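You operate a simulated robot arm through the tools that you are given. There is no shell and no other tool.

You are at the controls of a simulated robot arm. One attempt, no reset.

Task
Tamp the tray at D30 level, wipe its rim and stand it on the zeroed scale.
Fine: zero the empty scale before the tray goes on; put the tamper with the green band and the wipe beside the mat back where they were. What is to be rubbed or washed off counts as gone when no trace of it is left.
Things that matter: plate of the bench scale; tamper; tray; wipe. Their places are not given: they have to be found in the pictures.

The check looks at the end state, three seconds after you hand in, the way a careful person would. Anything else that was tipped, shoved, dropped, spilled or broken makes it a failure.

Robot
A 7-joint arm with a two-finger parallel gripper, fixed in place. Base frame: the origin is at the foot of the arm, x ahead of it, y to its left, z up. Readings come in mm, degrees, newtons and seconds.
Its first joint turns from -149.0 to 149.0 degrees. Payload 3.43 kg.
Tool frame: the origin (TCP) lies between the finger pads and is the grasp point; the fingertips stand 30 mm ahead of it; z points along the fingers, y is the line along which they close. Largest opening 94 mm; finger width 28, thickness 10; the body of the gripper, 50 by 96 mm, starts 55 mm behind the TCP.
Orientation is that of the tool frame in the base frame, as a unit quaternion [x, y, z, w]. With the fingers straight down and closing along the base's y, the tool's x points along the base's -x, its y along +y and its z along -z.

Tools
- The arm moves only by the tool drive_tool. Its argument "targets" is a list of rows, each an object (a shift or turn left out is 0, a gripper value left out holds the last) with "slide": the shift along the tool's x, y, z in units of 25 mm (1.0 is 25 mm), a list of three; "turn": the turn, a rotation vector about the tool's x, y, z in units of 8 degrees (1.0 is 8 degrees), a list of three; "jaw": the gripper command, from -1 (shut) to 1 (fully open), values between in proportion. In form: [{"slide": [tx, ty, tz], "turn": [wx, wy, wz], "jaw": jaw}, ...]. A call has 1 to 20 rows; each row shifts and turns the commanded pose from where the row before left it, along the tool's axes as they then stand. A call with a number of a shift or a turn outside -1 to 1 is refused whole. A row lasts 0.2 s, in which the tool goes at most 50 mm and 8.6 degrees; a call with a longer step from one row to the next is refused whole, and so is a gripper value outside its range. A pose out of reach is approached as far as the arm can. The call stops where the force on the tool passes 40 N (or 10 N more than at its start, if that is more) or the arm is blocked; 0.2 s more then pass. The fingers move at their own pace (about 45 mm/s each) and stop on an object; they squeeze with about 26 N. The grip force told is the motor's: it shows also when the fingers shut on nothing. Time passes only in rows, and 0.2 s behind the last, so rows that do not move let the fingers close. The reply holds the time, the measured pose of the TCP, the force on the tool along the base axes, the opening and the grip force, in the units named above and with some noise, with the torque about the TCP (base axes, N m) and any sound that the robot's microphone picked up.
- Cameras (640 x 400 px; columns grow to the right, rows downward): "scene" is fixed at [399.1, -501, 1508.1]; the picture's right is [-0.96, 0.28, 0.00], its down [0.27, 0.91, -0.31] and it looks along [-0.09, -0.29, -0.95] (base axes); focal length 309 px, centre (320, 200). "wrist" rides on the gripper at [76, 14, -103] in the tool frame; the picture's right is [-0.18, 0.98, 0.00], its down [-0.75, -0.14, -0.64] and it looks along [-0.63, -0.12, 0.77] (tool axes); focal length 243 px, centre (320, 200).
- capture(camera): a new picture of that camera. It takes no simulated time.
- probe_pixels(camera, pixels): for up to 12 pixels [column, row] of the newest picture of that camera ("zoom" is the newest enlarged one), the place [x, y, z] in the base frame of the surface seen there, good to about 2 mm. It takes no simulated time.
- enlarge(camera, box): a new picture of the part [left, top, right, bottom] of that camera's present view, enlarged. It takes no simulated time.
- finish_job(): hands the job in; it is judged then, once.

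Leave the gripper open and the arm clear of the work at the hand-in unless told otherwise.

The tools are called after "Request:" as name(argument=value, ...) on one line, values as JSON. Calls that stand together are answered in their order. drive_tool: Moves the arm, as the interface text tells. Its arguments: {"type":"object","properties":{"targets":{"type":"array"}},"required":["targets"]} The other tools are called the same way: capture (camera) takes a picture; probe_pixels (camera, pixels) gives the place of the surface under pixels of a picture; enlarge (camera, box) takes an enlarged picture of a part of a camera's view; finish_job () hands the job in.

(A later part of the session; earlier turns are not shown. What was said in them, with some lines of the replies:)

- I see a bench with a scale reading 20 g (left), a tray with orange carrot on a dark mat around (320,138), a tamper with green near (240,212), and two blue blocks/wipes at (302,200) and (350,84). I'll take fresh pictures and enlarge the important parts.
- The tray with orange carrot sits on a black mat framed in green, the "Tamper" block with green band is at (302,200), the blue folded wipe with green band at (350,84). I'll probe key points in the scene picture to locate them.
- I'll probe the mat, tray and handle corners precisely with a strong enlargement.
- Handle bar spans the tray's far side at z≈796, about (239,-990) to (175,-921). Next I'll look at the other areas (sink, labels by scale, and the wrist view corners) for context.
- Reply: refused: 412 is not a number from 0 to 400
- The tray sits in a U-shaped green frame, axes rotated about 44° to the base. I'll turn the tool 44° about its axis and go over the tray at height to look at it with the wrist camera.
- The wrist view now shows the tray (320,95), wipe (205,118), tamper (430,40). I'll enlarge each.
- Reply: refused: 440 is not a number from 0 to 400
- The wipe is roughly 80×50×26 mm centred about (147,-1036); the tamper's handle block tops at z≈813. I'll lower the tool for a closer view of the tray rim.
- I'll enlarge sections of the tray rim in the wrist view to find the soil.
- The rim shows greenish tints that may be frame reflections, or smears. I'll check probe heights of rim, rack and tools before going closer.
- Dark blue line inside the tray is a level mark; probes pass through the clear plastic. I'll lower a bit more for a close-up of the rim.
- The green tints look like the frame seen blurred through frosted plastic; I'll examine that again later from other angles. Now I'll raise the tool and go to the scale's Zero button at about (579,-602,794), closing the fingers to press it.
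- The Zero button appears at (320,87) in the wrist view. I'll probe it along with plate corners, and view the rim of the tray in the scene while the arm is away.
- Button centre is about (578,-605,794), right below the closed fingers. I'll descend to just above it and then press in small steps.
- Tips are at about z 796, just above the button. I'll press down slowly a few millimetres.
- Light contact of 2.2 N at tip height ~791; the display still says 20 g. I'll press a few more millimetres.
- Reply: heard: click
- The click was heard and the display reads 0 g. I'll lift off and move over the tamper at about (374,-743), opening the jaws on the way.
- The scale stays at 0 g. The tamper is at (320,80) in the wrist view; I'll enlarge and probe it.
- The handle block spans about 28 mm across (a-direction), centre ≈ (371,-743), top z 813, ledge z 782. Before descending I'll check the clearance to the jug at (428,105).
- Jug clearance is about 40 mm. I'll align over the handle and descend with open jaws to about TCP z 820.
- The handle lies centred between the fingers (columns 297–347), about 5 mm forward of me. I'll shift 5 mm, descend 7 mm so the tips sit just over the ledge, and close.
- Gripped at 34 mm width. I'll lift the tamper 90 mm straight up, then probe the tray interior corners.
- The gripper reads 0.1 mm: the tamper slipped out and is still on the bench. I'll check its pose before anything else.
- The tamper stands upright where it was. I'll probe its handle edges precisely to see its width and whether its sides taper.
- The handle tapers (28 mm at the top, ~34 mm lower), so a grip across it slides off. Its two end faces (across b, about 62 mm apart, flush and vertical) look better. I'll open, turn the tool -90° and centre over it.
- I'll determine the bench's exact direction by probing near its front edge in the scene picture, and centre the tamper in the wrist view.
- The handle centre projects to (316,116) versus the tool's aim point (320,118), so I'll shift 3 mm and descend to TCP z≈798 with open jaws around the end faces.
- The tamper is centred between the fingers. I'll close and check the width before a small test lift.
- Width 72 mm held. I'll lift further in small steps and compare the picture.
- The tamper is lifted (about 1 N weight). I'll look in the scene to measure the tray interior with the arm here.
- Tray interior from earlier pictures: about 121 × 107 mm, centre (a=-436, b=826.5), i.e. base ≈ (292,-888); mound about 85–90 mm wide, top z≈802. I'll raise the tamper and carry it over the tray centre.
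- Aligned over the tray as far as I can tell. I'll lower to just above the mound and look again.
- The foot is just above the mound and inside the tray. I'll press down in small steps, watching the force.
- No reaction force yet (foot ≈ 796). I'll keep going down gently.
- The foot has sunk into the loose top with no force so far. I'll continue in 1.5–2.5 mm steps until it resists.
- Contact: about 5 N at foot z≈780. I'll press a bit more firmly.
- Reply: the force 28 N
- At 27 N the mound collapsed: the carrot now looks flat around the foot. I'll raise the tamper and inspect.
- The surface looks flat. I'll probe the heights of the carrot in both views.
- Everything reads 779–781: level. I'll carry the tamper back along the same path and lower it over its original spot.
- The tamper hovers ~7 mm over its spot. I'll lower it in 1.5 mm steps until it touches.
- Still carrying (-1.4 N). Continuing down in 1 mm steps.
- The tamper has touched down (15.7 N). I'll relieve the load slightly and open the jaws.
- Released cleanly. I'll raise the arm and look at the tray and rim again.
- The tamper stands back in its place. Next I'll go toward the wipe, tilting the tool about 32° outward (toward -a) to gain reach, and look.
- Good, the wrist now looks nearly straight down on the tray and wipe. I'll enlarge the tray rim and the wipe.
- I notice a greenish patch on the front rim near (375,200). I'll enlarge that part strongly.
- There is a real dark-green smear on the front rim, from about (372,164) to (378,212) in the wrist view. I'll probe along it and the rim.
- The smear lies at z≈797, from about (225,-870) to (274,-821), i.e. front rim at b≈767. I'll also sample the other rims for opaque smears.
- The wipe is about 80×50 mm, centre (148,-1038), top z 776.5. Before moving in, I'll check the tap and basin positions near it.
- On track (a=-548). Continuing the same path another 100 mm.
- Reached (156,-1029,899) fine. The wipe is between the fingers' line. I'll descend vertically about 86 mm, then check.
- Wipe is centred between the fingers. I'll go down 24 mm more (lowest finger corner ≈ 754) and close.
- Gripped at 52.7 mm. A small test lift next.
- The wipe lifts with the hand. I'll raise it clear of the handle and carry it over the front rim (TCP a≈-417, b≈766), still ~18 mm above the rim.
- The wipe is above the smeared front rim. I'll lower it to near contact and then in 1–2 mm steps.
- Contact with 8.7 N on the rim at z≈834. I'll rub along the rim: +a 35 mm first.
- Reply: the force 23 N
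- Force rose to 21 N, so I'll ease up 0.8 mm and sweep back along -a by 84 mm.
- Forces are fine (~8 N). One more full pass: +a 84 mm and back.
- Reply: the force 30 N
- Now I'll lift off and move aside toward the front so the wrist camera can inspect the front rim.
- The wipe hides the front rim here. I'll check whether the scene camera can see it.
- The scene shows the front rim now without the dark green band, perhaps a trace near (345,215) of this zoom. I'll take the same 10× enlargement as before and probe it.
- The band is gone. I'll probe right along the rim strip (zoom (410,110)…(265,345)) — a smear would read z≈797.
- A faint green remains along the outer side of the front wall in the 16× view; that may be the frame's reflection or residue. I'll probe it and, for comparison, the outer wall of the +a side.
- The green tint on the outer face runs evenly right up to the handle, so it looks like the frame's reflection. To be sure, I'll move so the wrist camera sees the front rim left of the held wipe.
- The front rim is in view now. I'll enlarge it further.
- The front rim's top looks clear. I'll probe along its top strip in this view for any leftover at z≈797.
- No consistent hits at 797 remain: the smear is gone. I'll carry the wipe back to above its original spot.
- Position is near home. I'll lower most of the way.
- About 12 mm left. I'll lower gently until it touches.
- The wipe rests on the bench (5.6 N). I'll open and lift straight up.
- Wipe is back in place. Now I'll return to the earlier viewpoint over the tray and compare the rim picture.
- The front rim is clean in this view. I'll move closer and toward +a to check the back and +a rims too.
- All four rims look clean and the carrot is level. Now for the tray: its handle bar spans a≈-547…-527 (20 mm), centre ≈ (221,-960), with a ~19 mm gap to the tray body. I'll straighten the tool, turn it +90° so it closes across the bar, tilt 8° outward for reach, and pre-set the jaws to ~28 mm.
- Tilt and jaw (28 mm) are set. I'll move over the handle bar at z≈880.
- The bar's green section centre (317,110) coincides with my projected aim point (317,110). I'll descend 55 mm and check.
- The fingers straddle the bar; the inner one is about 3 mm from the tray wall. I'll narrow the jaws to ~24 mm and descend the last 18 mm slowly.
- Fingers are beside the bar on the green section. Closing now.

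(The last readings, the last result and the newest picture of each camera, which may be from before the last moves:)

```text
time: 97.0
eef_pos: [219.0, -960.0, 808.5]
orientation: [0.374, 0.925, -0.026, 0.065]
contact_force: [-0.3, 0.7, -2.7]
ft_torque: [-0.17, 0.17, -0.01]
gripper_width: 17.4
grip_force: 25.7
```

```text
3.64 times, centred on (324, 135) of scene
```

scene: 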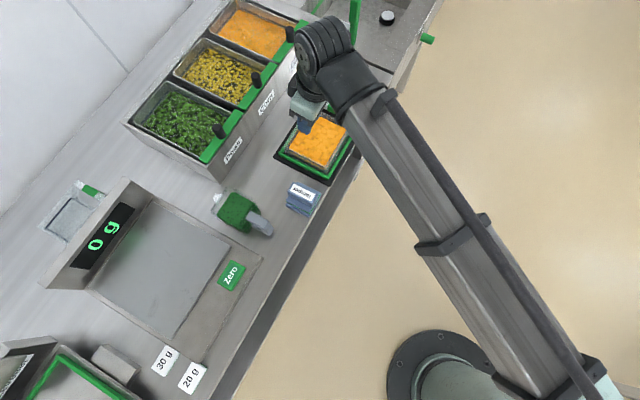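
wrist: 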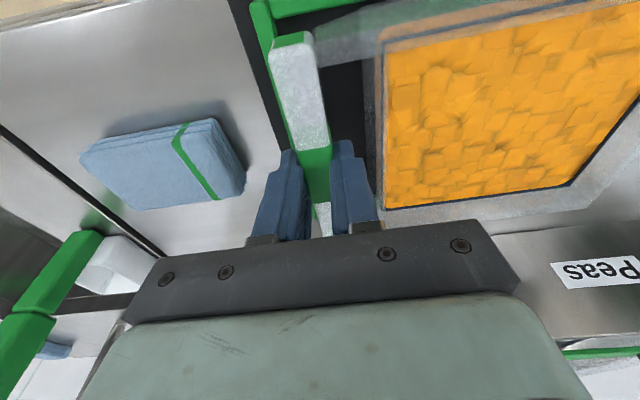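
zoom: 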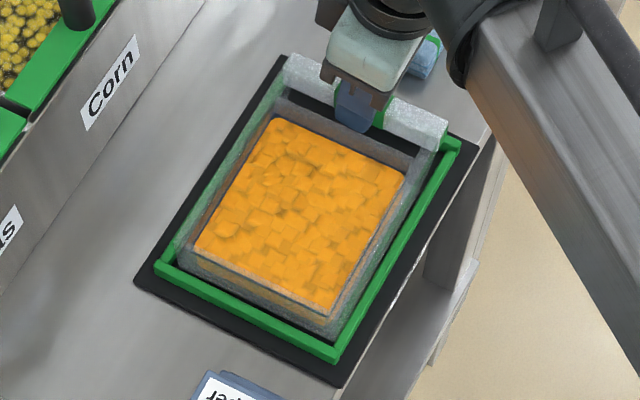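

Gripped at 17.5 mm; after a 5 mm lift I read -2.7 N and 0.24 Nm. I'll lift a bit more and look at whether the tray hangs level.

Request:
drive_tool(targets=[{"slide": [-0.0285, 0, -0.198]}, {"slide": [-0.0285, 0, -0.198]}, {"slide": [-0.0285, 0, -0.198]}, {}])

Request:
capture(camera="wrist")

Request:
enlarge(camera="scene", box=[260, 80, 388, 190])

Request:
probe_pixels(camera="zoom", pixels=[[280, 135], [330, 150], [390, 175], [210, 240], [260, 265], [320, 290], [300, 210], [305, 75], [420, 125]])

```text
time: 98.0
eef_pos: [220.1, -959.2, 824.7]
orientation: [0.374, 0.925, -0.027, 0.065]
contact_force: [0.2, 0.7, -3.0]
ft_torque: [-0.18, 0.15, -0.02]
gripper_width: 17.8
grip_force: 25.9
```

```text
taken
```

wrist: 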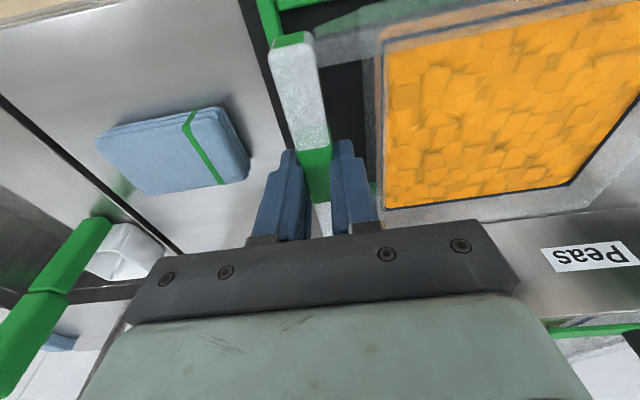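

```text
3.64 times, centred on (324, 135) of scene
```

zoom: 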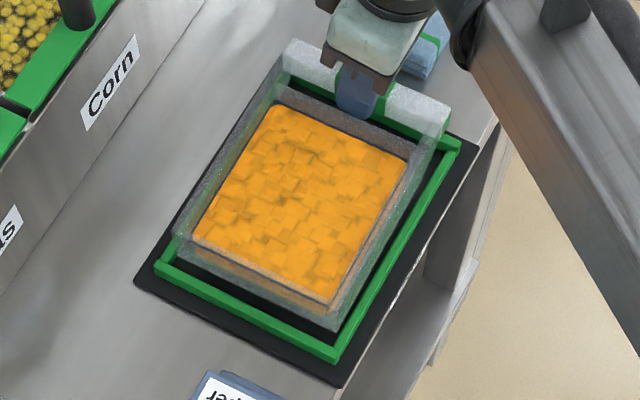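

```text
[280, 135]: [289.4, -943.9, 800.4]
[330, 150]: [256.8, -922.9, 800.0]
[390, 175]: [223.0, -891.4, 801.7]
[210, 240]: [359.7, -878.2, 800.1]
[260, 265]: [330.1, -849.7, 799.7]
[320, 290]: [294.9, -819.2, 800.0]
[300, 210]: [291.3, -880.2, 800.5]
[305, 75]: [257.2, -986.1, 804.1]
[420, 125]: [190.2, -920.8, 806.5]
```

The tray hangs level (carrot at z≈800 everywhere), weight ~3 N. I'll lift it well clear (jug top is 855) and meanwhile probe the scale plate's corners.

Request:
drive_tool(targets=[{"slide": [-0.0856, 0, -0.594]}, {"slide": [-0.0856, 0, -0.594]}, {"slide": [-0.0856, 0, -0.594]}, {"slide": [-0.0856, 0, -0.594]}, {"slide": [-0.0856, 0, -0.594]}, {"slide": [-0.0856, 0, -0.594]}, {"slide": [-0.0856, 0, -0.594]}, {"slide": [-0.0856, 0, -0.594]}, {"slide": [-0.0856, 0, -0.594]}, {}])

Request:
capture(camera="scene")

Request:
enlarge(camera="scene", box=[60, 170, 280, 350])

Request:
probe_pixels(camera="scene", pixels=[[150, 204], [226, 240], [175, 330], [98, 287], [145, 198], [230, 238], [174, 336], [92, 288], [160, 265], [121, 200], [262, 256], [205, 358]])

```text
time: 100.2
eef_pos: [220.5, -959.2, 957.5]
orientation: [0.373, 0.925, -0.025, 0.065]
contact_force: [-0.5, 0.5, -2.8]
ft_torque: [-0.19, 0.17, 0.04]
gripper_width: 17.8
grip_force: 26.1
```

```text
taken
```

scene: 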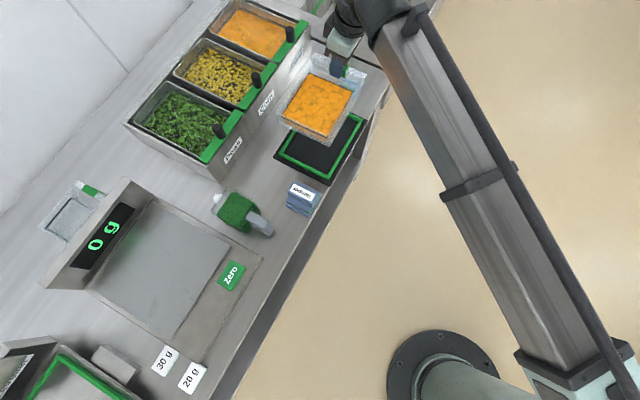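

```text
2.22 times, centred on (170, 260) of scene
```

zoom: 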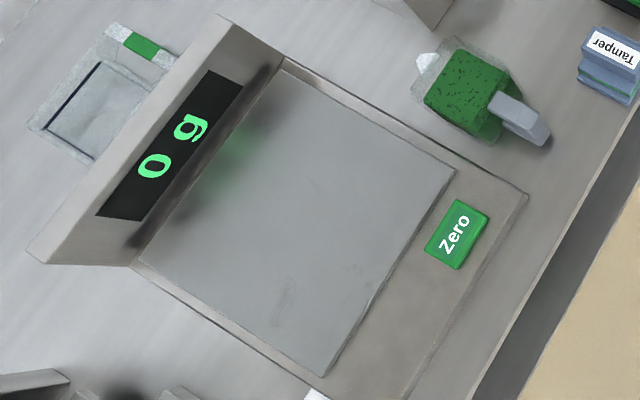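

```text
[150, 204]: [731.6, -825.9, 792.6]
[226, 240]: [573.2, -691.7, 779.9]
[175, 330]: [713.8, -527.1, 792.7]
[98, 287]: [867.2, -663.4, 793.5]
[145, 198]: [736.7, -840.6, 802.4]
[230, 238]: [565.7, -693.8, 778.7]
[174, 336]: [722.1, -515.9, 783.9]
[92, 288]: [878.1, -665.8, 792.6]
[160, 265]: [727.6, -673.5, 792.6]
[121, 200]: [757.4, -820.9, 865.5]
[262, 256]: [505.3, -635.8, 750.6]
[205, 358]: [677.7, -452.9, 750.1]
```

Plate spans a≈-86…135, b≈876…1100 (z 792.6), still 0 g and empty. I'll carry the tray along +a at this height (tray bottom ~906), starting and ending gently.

Request:
drive_tool(targets=[{"slide": [0, 0.4, 0]}, {"slide": [0, 0.7, 0]}, {"slide": [0, 1, 0]}, {"slide": [0, 1, 0]}, {"slide": [0, 1, 0]}, {"slide": [0, 1, 0]}, {"slide": [0, 1, 0]}, {"slide": [0, 1, 0]}, {"slide": [0, 1, 0]}, {"slide": [0, 1, 0]}, {"slide": [0, 1, 0]}, {"slide": [0, 1, 0]}, {"slide": [0, 1, 0]}, {"slide": [0, 1, 0]}, {"slide": [0, 1, 0]}, {"slide": [0, 1, 0]}, {"slide": [0, 1, 0]}, {"slide": [0, 1, 0]}, {"slide": [0, 0.7, 0]}, {"slide": [0, 0.4, 0]}])

Request:
capture(camera="scene")

Request:
capture(camera="wrist")

```text
time: 104.4
eef_pos: [533.8, -633.3, 958.8]
orientation: [0.374, 0.925, -0.027, 0.064]
contact_force: [0.7, 0.0, -1.4]
ft_torque: [-0.14, 0.16, 0.01]
gripper_width: 17.6
grip_force: 26.1
```

```text
taken
```

scene: 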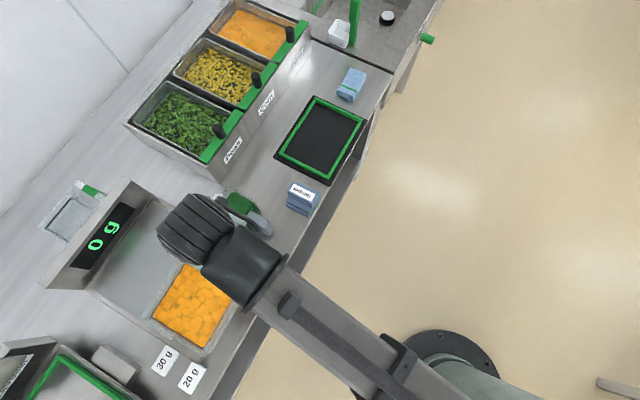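

```text
taken
```

wrist: 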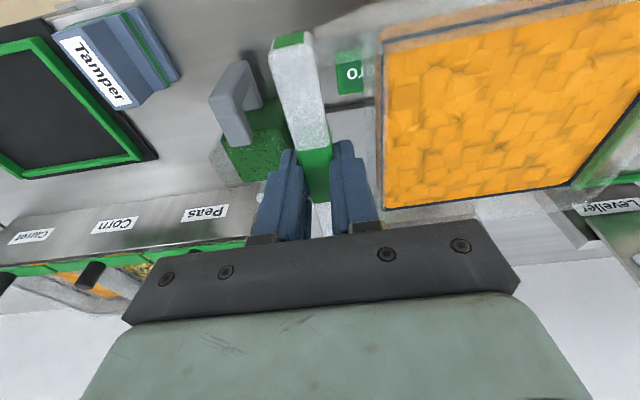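

Tray over the front of the scale, still level and 0 g shown. Now I'll move it 141 mm in +b over the plate.

Request:
drive_tool(targets=[{"slide": [-0.35, 0.05, 0.0504]}, {"slide": [-0.813, 0.11, 0.1171]}, {"slide": [-0.813, 0.11, 0.1171]}, {"slide": [-0.813, 0.11, 0.1171]}, {"slide": [-0.813, 0.11, 0.1171]}, {"slide": [-0.813, 0.11, 0.1171]}, {"slide": [-0.813, 0.11, 0.1171]}, {"slide": [-0.35, 0.05, 0.0504]}, {}, {}])

Request:
capture(camera="scene")

Request:
capture(camera="wrist")

```text
time: 106.6
eef_pos: [648.3, -718.3, 959.8]
orientation: [0.375, 0.925, -0.026, 0.065]
contact_force: [0.2, 1.3, -1.9]
ft_torque: [-0.15, 0.17, 0.02]
gripper_width: 17.5
grip_force: 25.8
```

```text
taken
```

scene: 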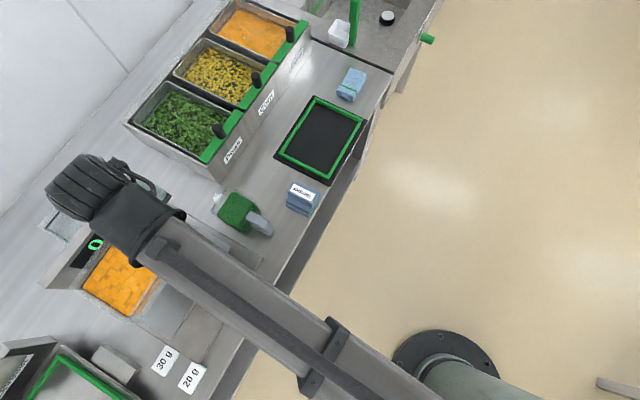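

```text
taken
```

wrist: 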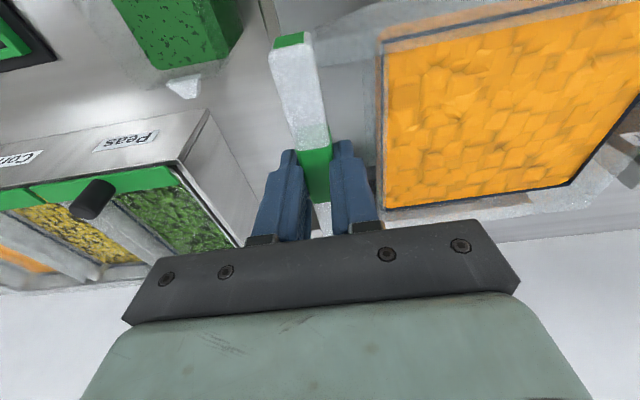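

Positioned over the plate. I'll lower 100 mm, then finish slowly.

Request:
drive_tool(targets=[{"slide": [0.0475, 0, 0.33]}, {"slide": [0.0951, 0, 0.66]}, {"slide": [0.0951, 0, 0.66]}, {"slide": [0.0951, 0, 0.66]}, {"slide": [0.0951, 0, 0.66]}, {"slide": [0.0951, 0, 0.66]}, {"slide": [0.0475, 0, 0.33]}, {}])

Request:
capture(camera="wrist")

Request:
enlarge(camera="scene", box=[40, 160, 260, 350])

```text
time: 108.4
eef_pos: [652.0, -713.9, 861.3]
orientation: [0.374, 0.925, -0.026, 0.065]
contact_force: [0.2, 0.6, -2.8]
ft_torque: [-0.16, 0.19, -0.01]
gripper_width: 17.6
grip_force: 26.1
```

```text
taken
```

wrist: 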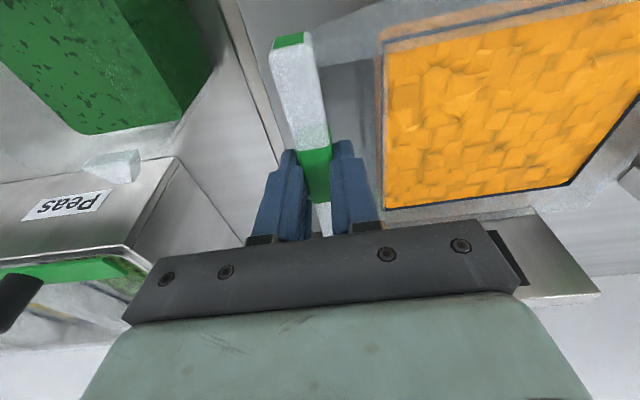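

```text
2.11 times, centred on (150, 255) of scene
```

zoom: 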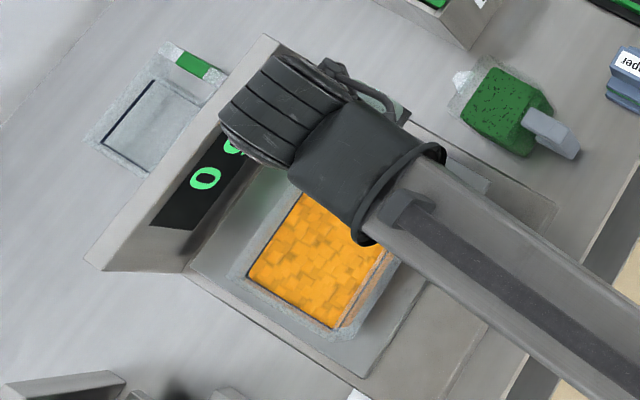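

About 20 mm to go. Lowering slowly to touchdown.

Request:
drive_tool(targets=[{"slide": [0.0285, 0, 0.198]}, {"slide": [0.0285, 0, 0.198]}, {"slide": [0.0171, 0, 0.119]}, {}])

Request:
drive_tool(targets=[{"slide": [0.0114, 0, 0.079]}, {}])

Request:
drive_tool(targets=[{"slide": [0.0086, 0, 0.0594]}, {}])

```text
time: 109.4
eef_pos: [651.6, -716.9, 846.4]
orientation: [0.373, 0.925, -0.026, 0.065]
contact_force: [0.4, 0.3, -2.1]
ft_torque: [-0.16, 0.16, -0.01]
gripper_width: 17.8
grip_force: 25.3
```

```text
time: 110.0
eef_pos: [650.4, -717.6, 845.4]
orientation: [0.374, 0.925, -0.026, 0.065]
contact_force: [-0.3, -0.2, -2.7]
ft_torque: [-0.17, 0.2, 0.0]
gripper_width: 17.7
grip_force: 26.3
```

```text
time: 110.6
eef_pos: [649.6, -717.7, 844.0]
orientation: [0.374, 0.925, -0.026, 0.064]
contact_force: [0.7, -0.6, -1.9]
ft_torque: [-0.13, 0.15, -0.05]
gripper_width: 17.1
grip_force: 25.8
```

Request:
drive_tool(targets=[{"slide": [0.0057, 0, 0.0396]}, {}])

Request:
drive_tool(targets=[{"slide": [0.0057, 0, 0.0396]}, {}])

Request:
drive_tool(targets=[{"slide": [0.0057, 0, 0.0396]}, {}])

```text
time: 111.2
eef_pos: [651.4, -715.8, 842.4]
orientation: [0.374, 0.925, -0.026, 0.065]
contact_force: [-0.9, -1.0, -2.2]
ft_torque: [-0.13, 0.05, 0.01]
gripper_width: 17.6
grip_force: 25.7
```

```text
time: 111.8
eef_pos: [649.6, -716.4, 840.6]
orientation: [0.374, 0.925, -0.027, 0.065]
contact_force: [0.2, -0.6, -0.8]
ft_torque: [-0.08, -0.08, -0.04]
gripper_width: 17.8
grip_force: 26.0
```

```text
time: 112.4
eef_pos: [650.3, -715.5, 842.0]
orientation: [0.374, 0.925, -0.026, 0.065]
contact_force: [-0.7, -0.2, -0.6]
ft_torque: [-0.08, -0.05, 0.03]
gripper_width: 17.5
grip_force: 26.3
```

Torque has dropped: the tray is touching the plate. I'll check display and levelness.

Request:
enlarge(camera="scene", box=[40, 160, 260, 350])

Request:
probe_pixels(camera="zoom", pixels=[[300, 215], [265, 270], [330, 315], [375, 260], [310, 260], [345, 240], [285, 295]])

Request:
capture(camera="wrist")

```text
2.11 times, centred on (150, 255) of scene
```

zoom: 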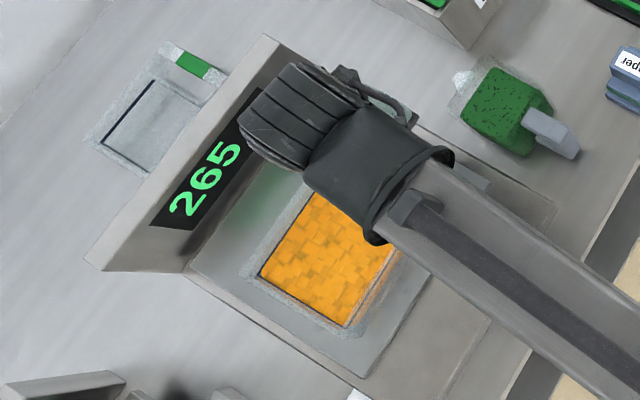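

```text
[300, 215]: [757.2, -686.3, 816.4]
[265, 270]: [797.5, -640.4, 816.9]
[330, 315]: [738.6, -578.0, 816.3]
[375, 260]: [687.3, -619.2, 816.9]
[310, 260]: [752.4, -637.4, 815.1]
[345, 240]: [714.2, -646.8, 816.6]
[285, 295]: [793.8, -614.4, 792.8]
```

```text
taken
```

wrist: 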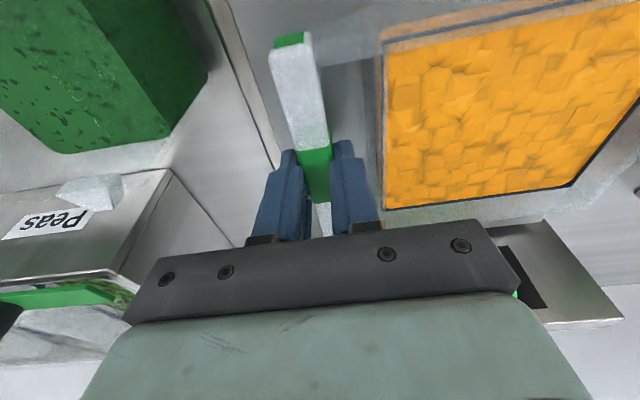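

The scale reads 265 g and the carrot is level at z≈816: the tray stands on the plate. I'll open only to ~25 mm (the inner finger is in the gap) and lift straight up.

Request:
drive_tool(targets=[{"jaw": -0.47}, {}, {}, {"slide": [-0.0285, 0, -0.198]}, {"slide": [-0.0285, 0, -0.198]}, {"slide": [-0.0285, 0, -0.198]}, {"slide": [-0.0285, 0, -0.198]}, {"slide": [-0.0571, 0, -0.396]}, {"slide": [-0.0856, 0, -0.594]}, {}])

Request:
capture(camera="wrist")

Request:
enlarge(camera="scene", box=[40, 160, 260, 350])

```text
time: 114.6
eef_pos: [651.2, -717.3, 886.0]
orientation: [0.374, 0.925, -0.026, 0.065]
contact_force: [-0.4, -0.4, 0.2]
ft_torque: [0.0, 0.02, 0.0]
gripper_width: 24.9
grip_force: 0.1
```

```text
taken
```

wrist: 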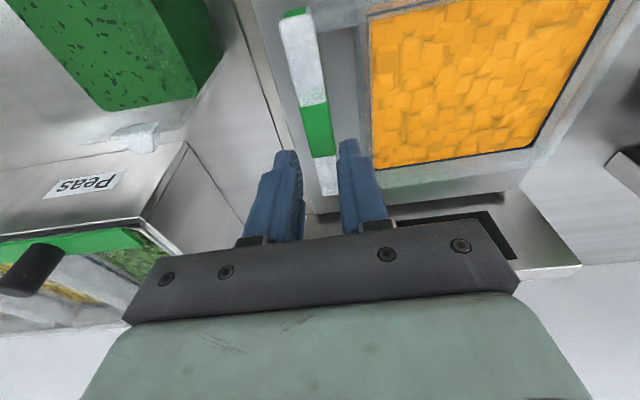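

```text
2.11 times, centred on (150, 255) of scene
```

zoom: 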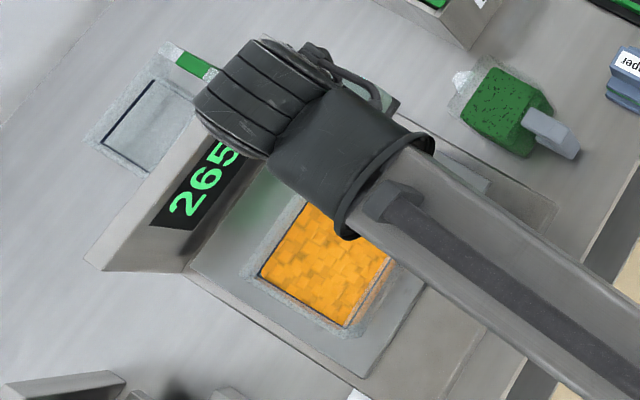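

Released cleanly. I'll raise the arm high, retract it toward the robot, and open the jaws fully.

Request:
drive_tool(targets=[{"slide": [-0.1426, 0, -0.99]}, {"slide": [-0.1426, 0, -0.99]}, {"slide": [-0.1426, 0, -0.99]}, {"slide": [-0.1426, 0, -0.99]}, {"slide": [-0.1426, 0, -0.99]}, {"slide": [-0.1426, 0, -0.99]}, {"slide": [0.99, 0, -0.143], "jaw": 1}, {"slide": [0.99, 0, -0.143]}, {"slide": [0.99, 0, -0.143]}, {"slide": [0.99, 0, -0.143]}, {"slide": [0.99, 0, -0.143]}, {"slide": [0.99, 0, -0.143]}, {"slide": [0.99, 0, -0.143]}, {"slide": [0.99, 0, -0.143]}, {"slide": [0.99, -0.5, -0.143]}, {"slide": [0.99, -0.5, -0.143]}, {}])

Request:
capture(camera="scene")

Request:
capture(camera="wrist")

```text
time: 118.2
eef_pos: [454.3, -561.8, 1036.8]
orientation: [0.374, 0.925, -0.026, 0.065]
contact_force: [0.3, 0.3, 0.3]
ft_torque: [0.02, -0.02, 0.04]
gripper_width: 94.0
grip_force: 0.2
```

```text
taken
```

scene: 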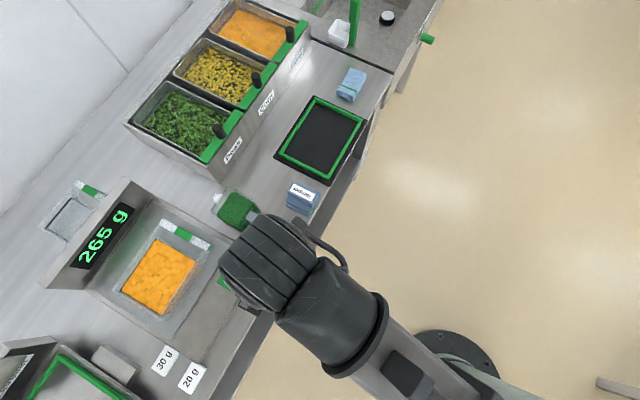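

```text
taken
```

wrist: 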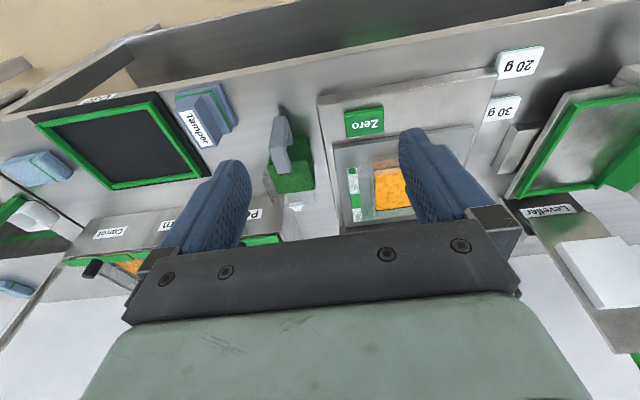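

Scale reads 265 g with the tray on it. I'll verify that tamper, wipe and everything else match the start pictures, and check the tray rim once more.

Request:
enlarge(camera="scene", box=[240, 60, 400, 160])

Request:
enlarge(camera="scene", box=[180, 150, 340, 250])

Request:
enlarge(camera="scene", box=[90, 200, 230, 340])

Request:
probe_pixels(camera="scene", pixels=[[338, 84], [350, 78], [363, 73], [348, 98], [301, 192], [300, 205], [290, 200], [312, 206], [240, 205]])

```text
4.00 times, centred on (320, 110) of scene
```

zoom: 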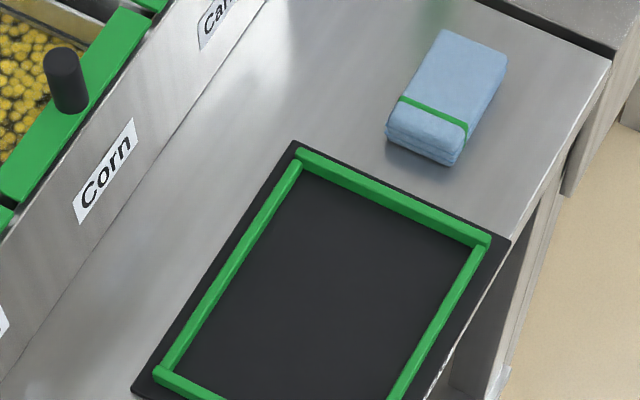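

```text
4.00 times, centred on (260, 200) of scene
```

zoom: 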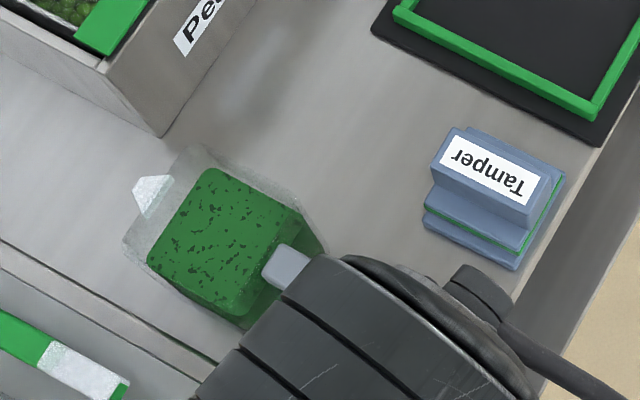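

```text
2.86 times, centred on (160, 270) of scene
```

zoom: 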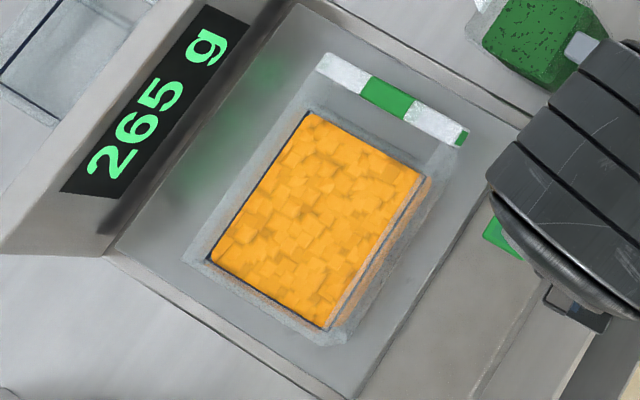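

```text
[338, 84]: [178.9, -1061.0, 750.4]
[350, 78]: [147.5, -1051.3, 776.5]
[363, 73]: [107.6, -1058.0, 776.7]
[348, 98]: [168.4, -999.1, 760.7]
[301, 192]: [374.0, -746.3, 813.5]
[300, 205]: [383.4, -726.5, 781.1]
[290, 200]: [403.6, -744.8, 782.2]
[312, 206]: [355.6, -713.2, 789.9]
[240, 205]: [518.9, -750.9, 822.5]
```

Tamper and wipe are within a couple of millimetres of their starting places. A last close look at the tray rim away from the green frame.

Request:
enlarge(camera="scene", box=[150, 215, 206, 260])

Request:
enlarge(camera="scene", box=[140, 255, 200, 320])

Request:
enlarge(camera="scene", box=[110, 210, 170, 310])

```text
8.89 times, centred on (178, 238) of scene
```

zoom: 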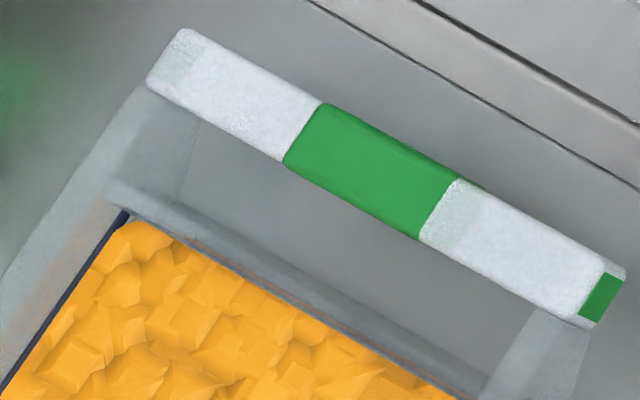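

```text
6.15 times, centred on (170, 288) of scene
```

zoom: 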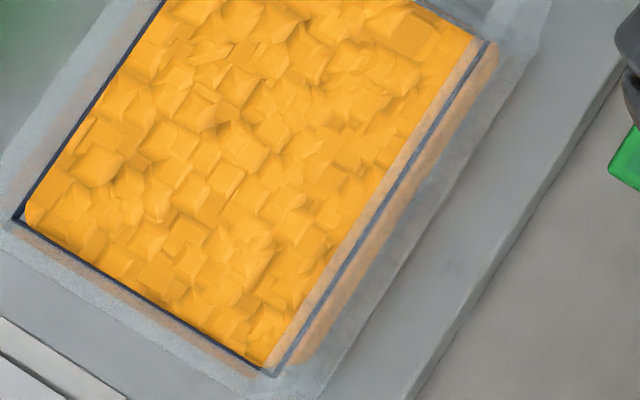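

```text
4.00 times, centred on (140, 260) of scene
```

zoom: 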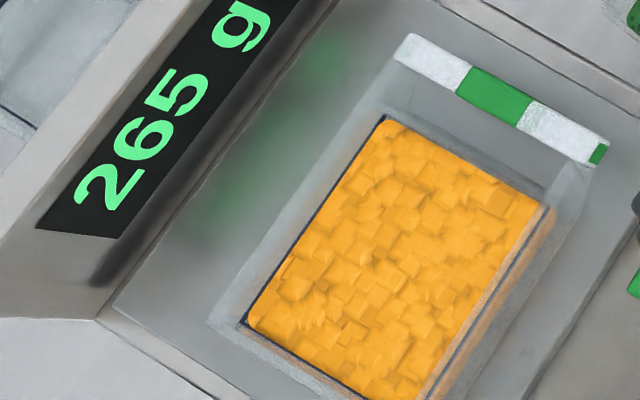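

The rim is clean, the carrot is level at the line, and the scale shows 265 g after being zeroed empty. The tamper and wipe are back, the jaws are open and the arm is clear. Handing in.

Request:
finish_job()

```text
The job is handed in.
```

I've handed the job in: the D30 tray is tamped level, its rim is wiped clean, and it stands on the scale, which I zeroed while empty. I don't have the check's result.

- **Scale:** I pressed Zero with the plate empty, and the display went from 20 g to 0 g. With the tray on, it reads 265 g.
- **Tamping:** after one press the carrot read flat across the tray, at z 779–782 mm where I probed. It was still level on the scale.
- **Rim:** the front rim had a green smear. I rubbed it off, and close views of all four sides showed no trace afterwards.
- **Tamper and wipe:** the wipe is about where it was. The tamper is about 2–3 mm off. My first grip on the tamper slipped off its tapered handle, but it stayed upright on its spot.
- **Everything else:** I saw nothing tipped, spilled or moved. The gripper is open and the arm is raised clear of the bench.
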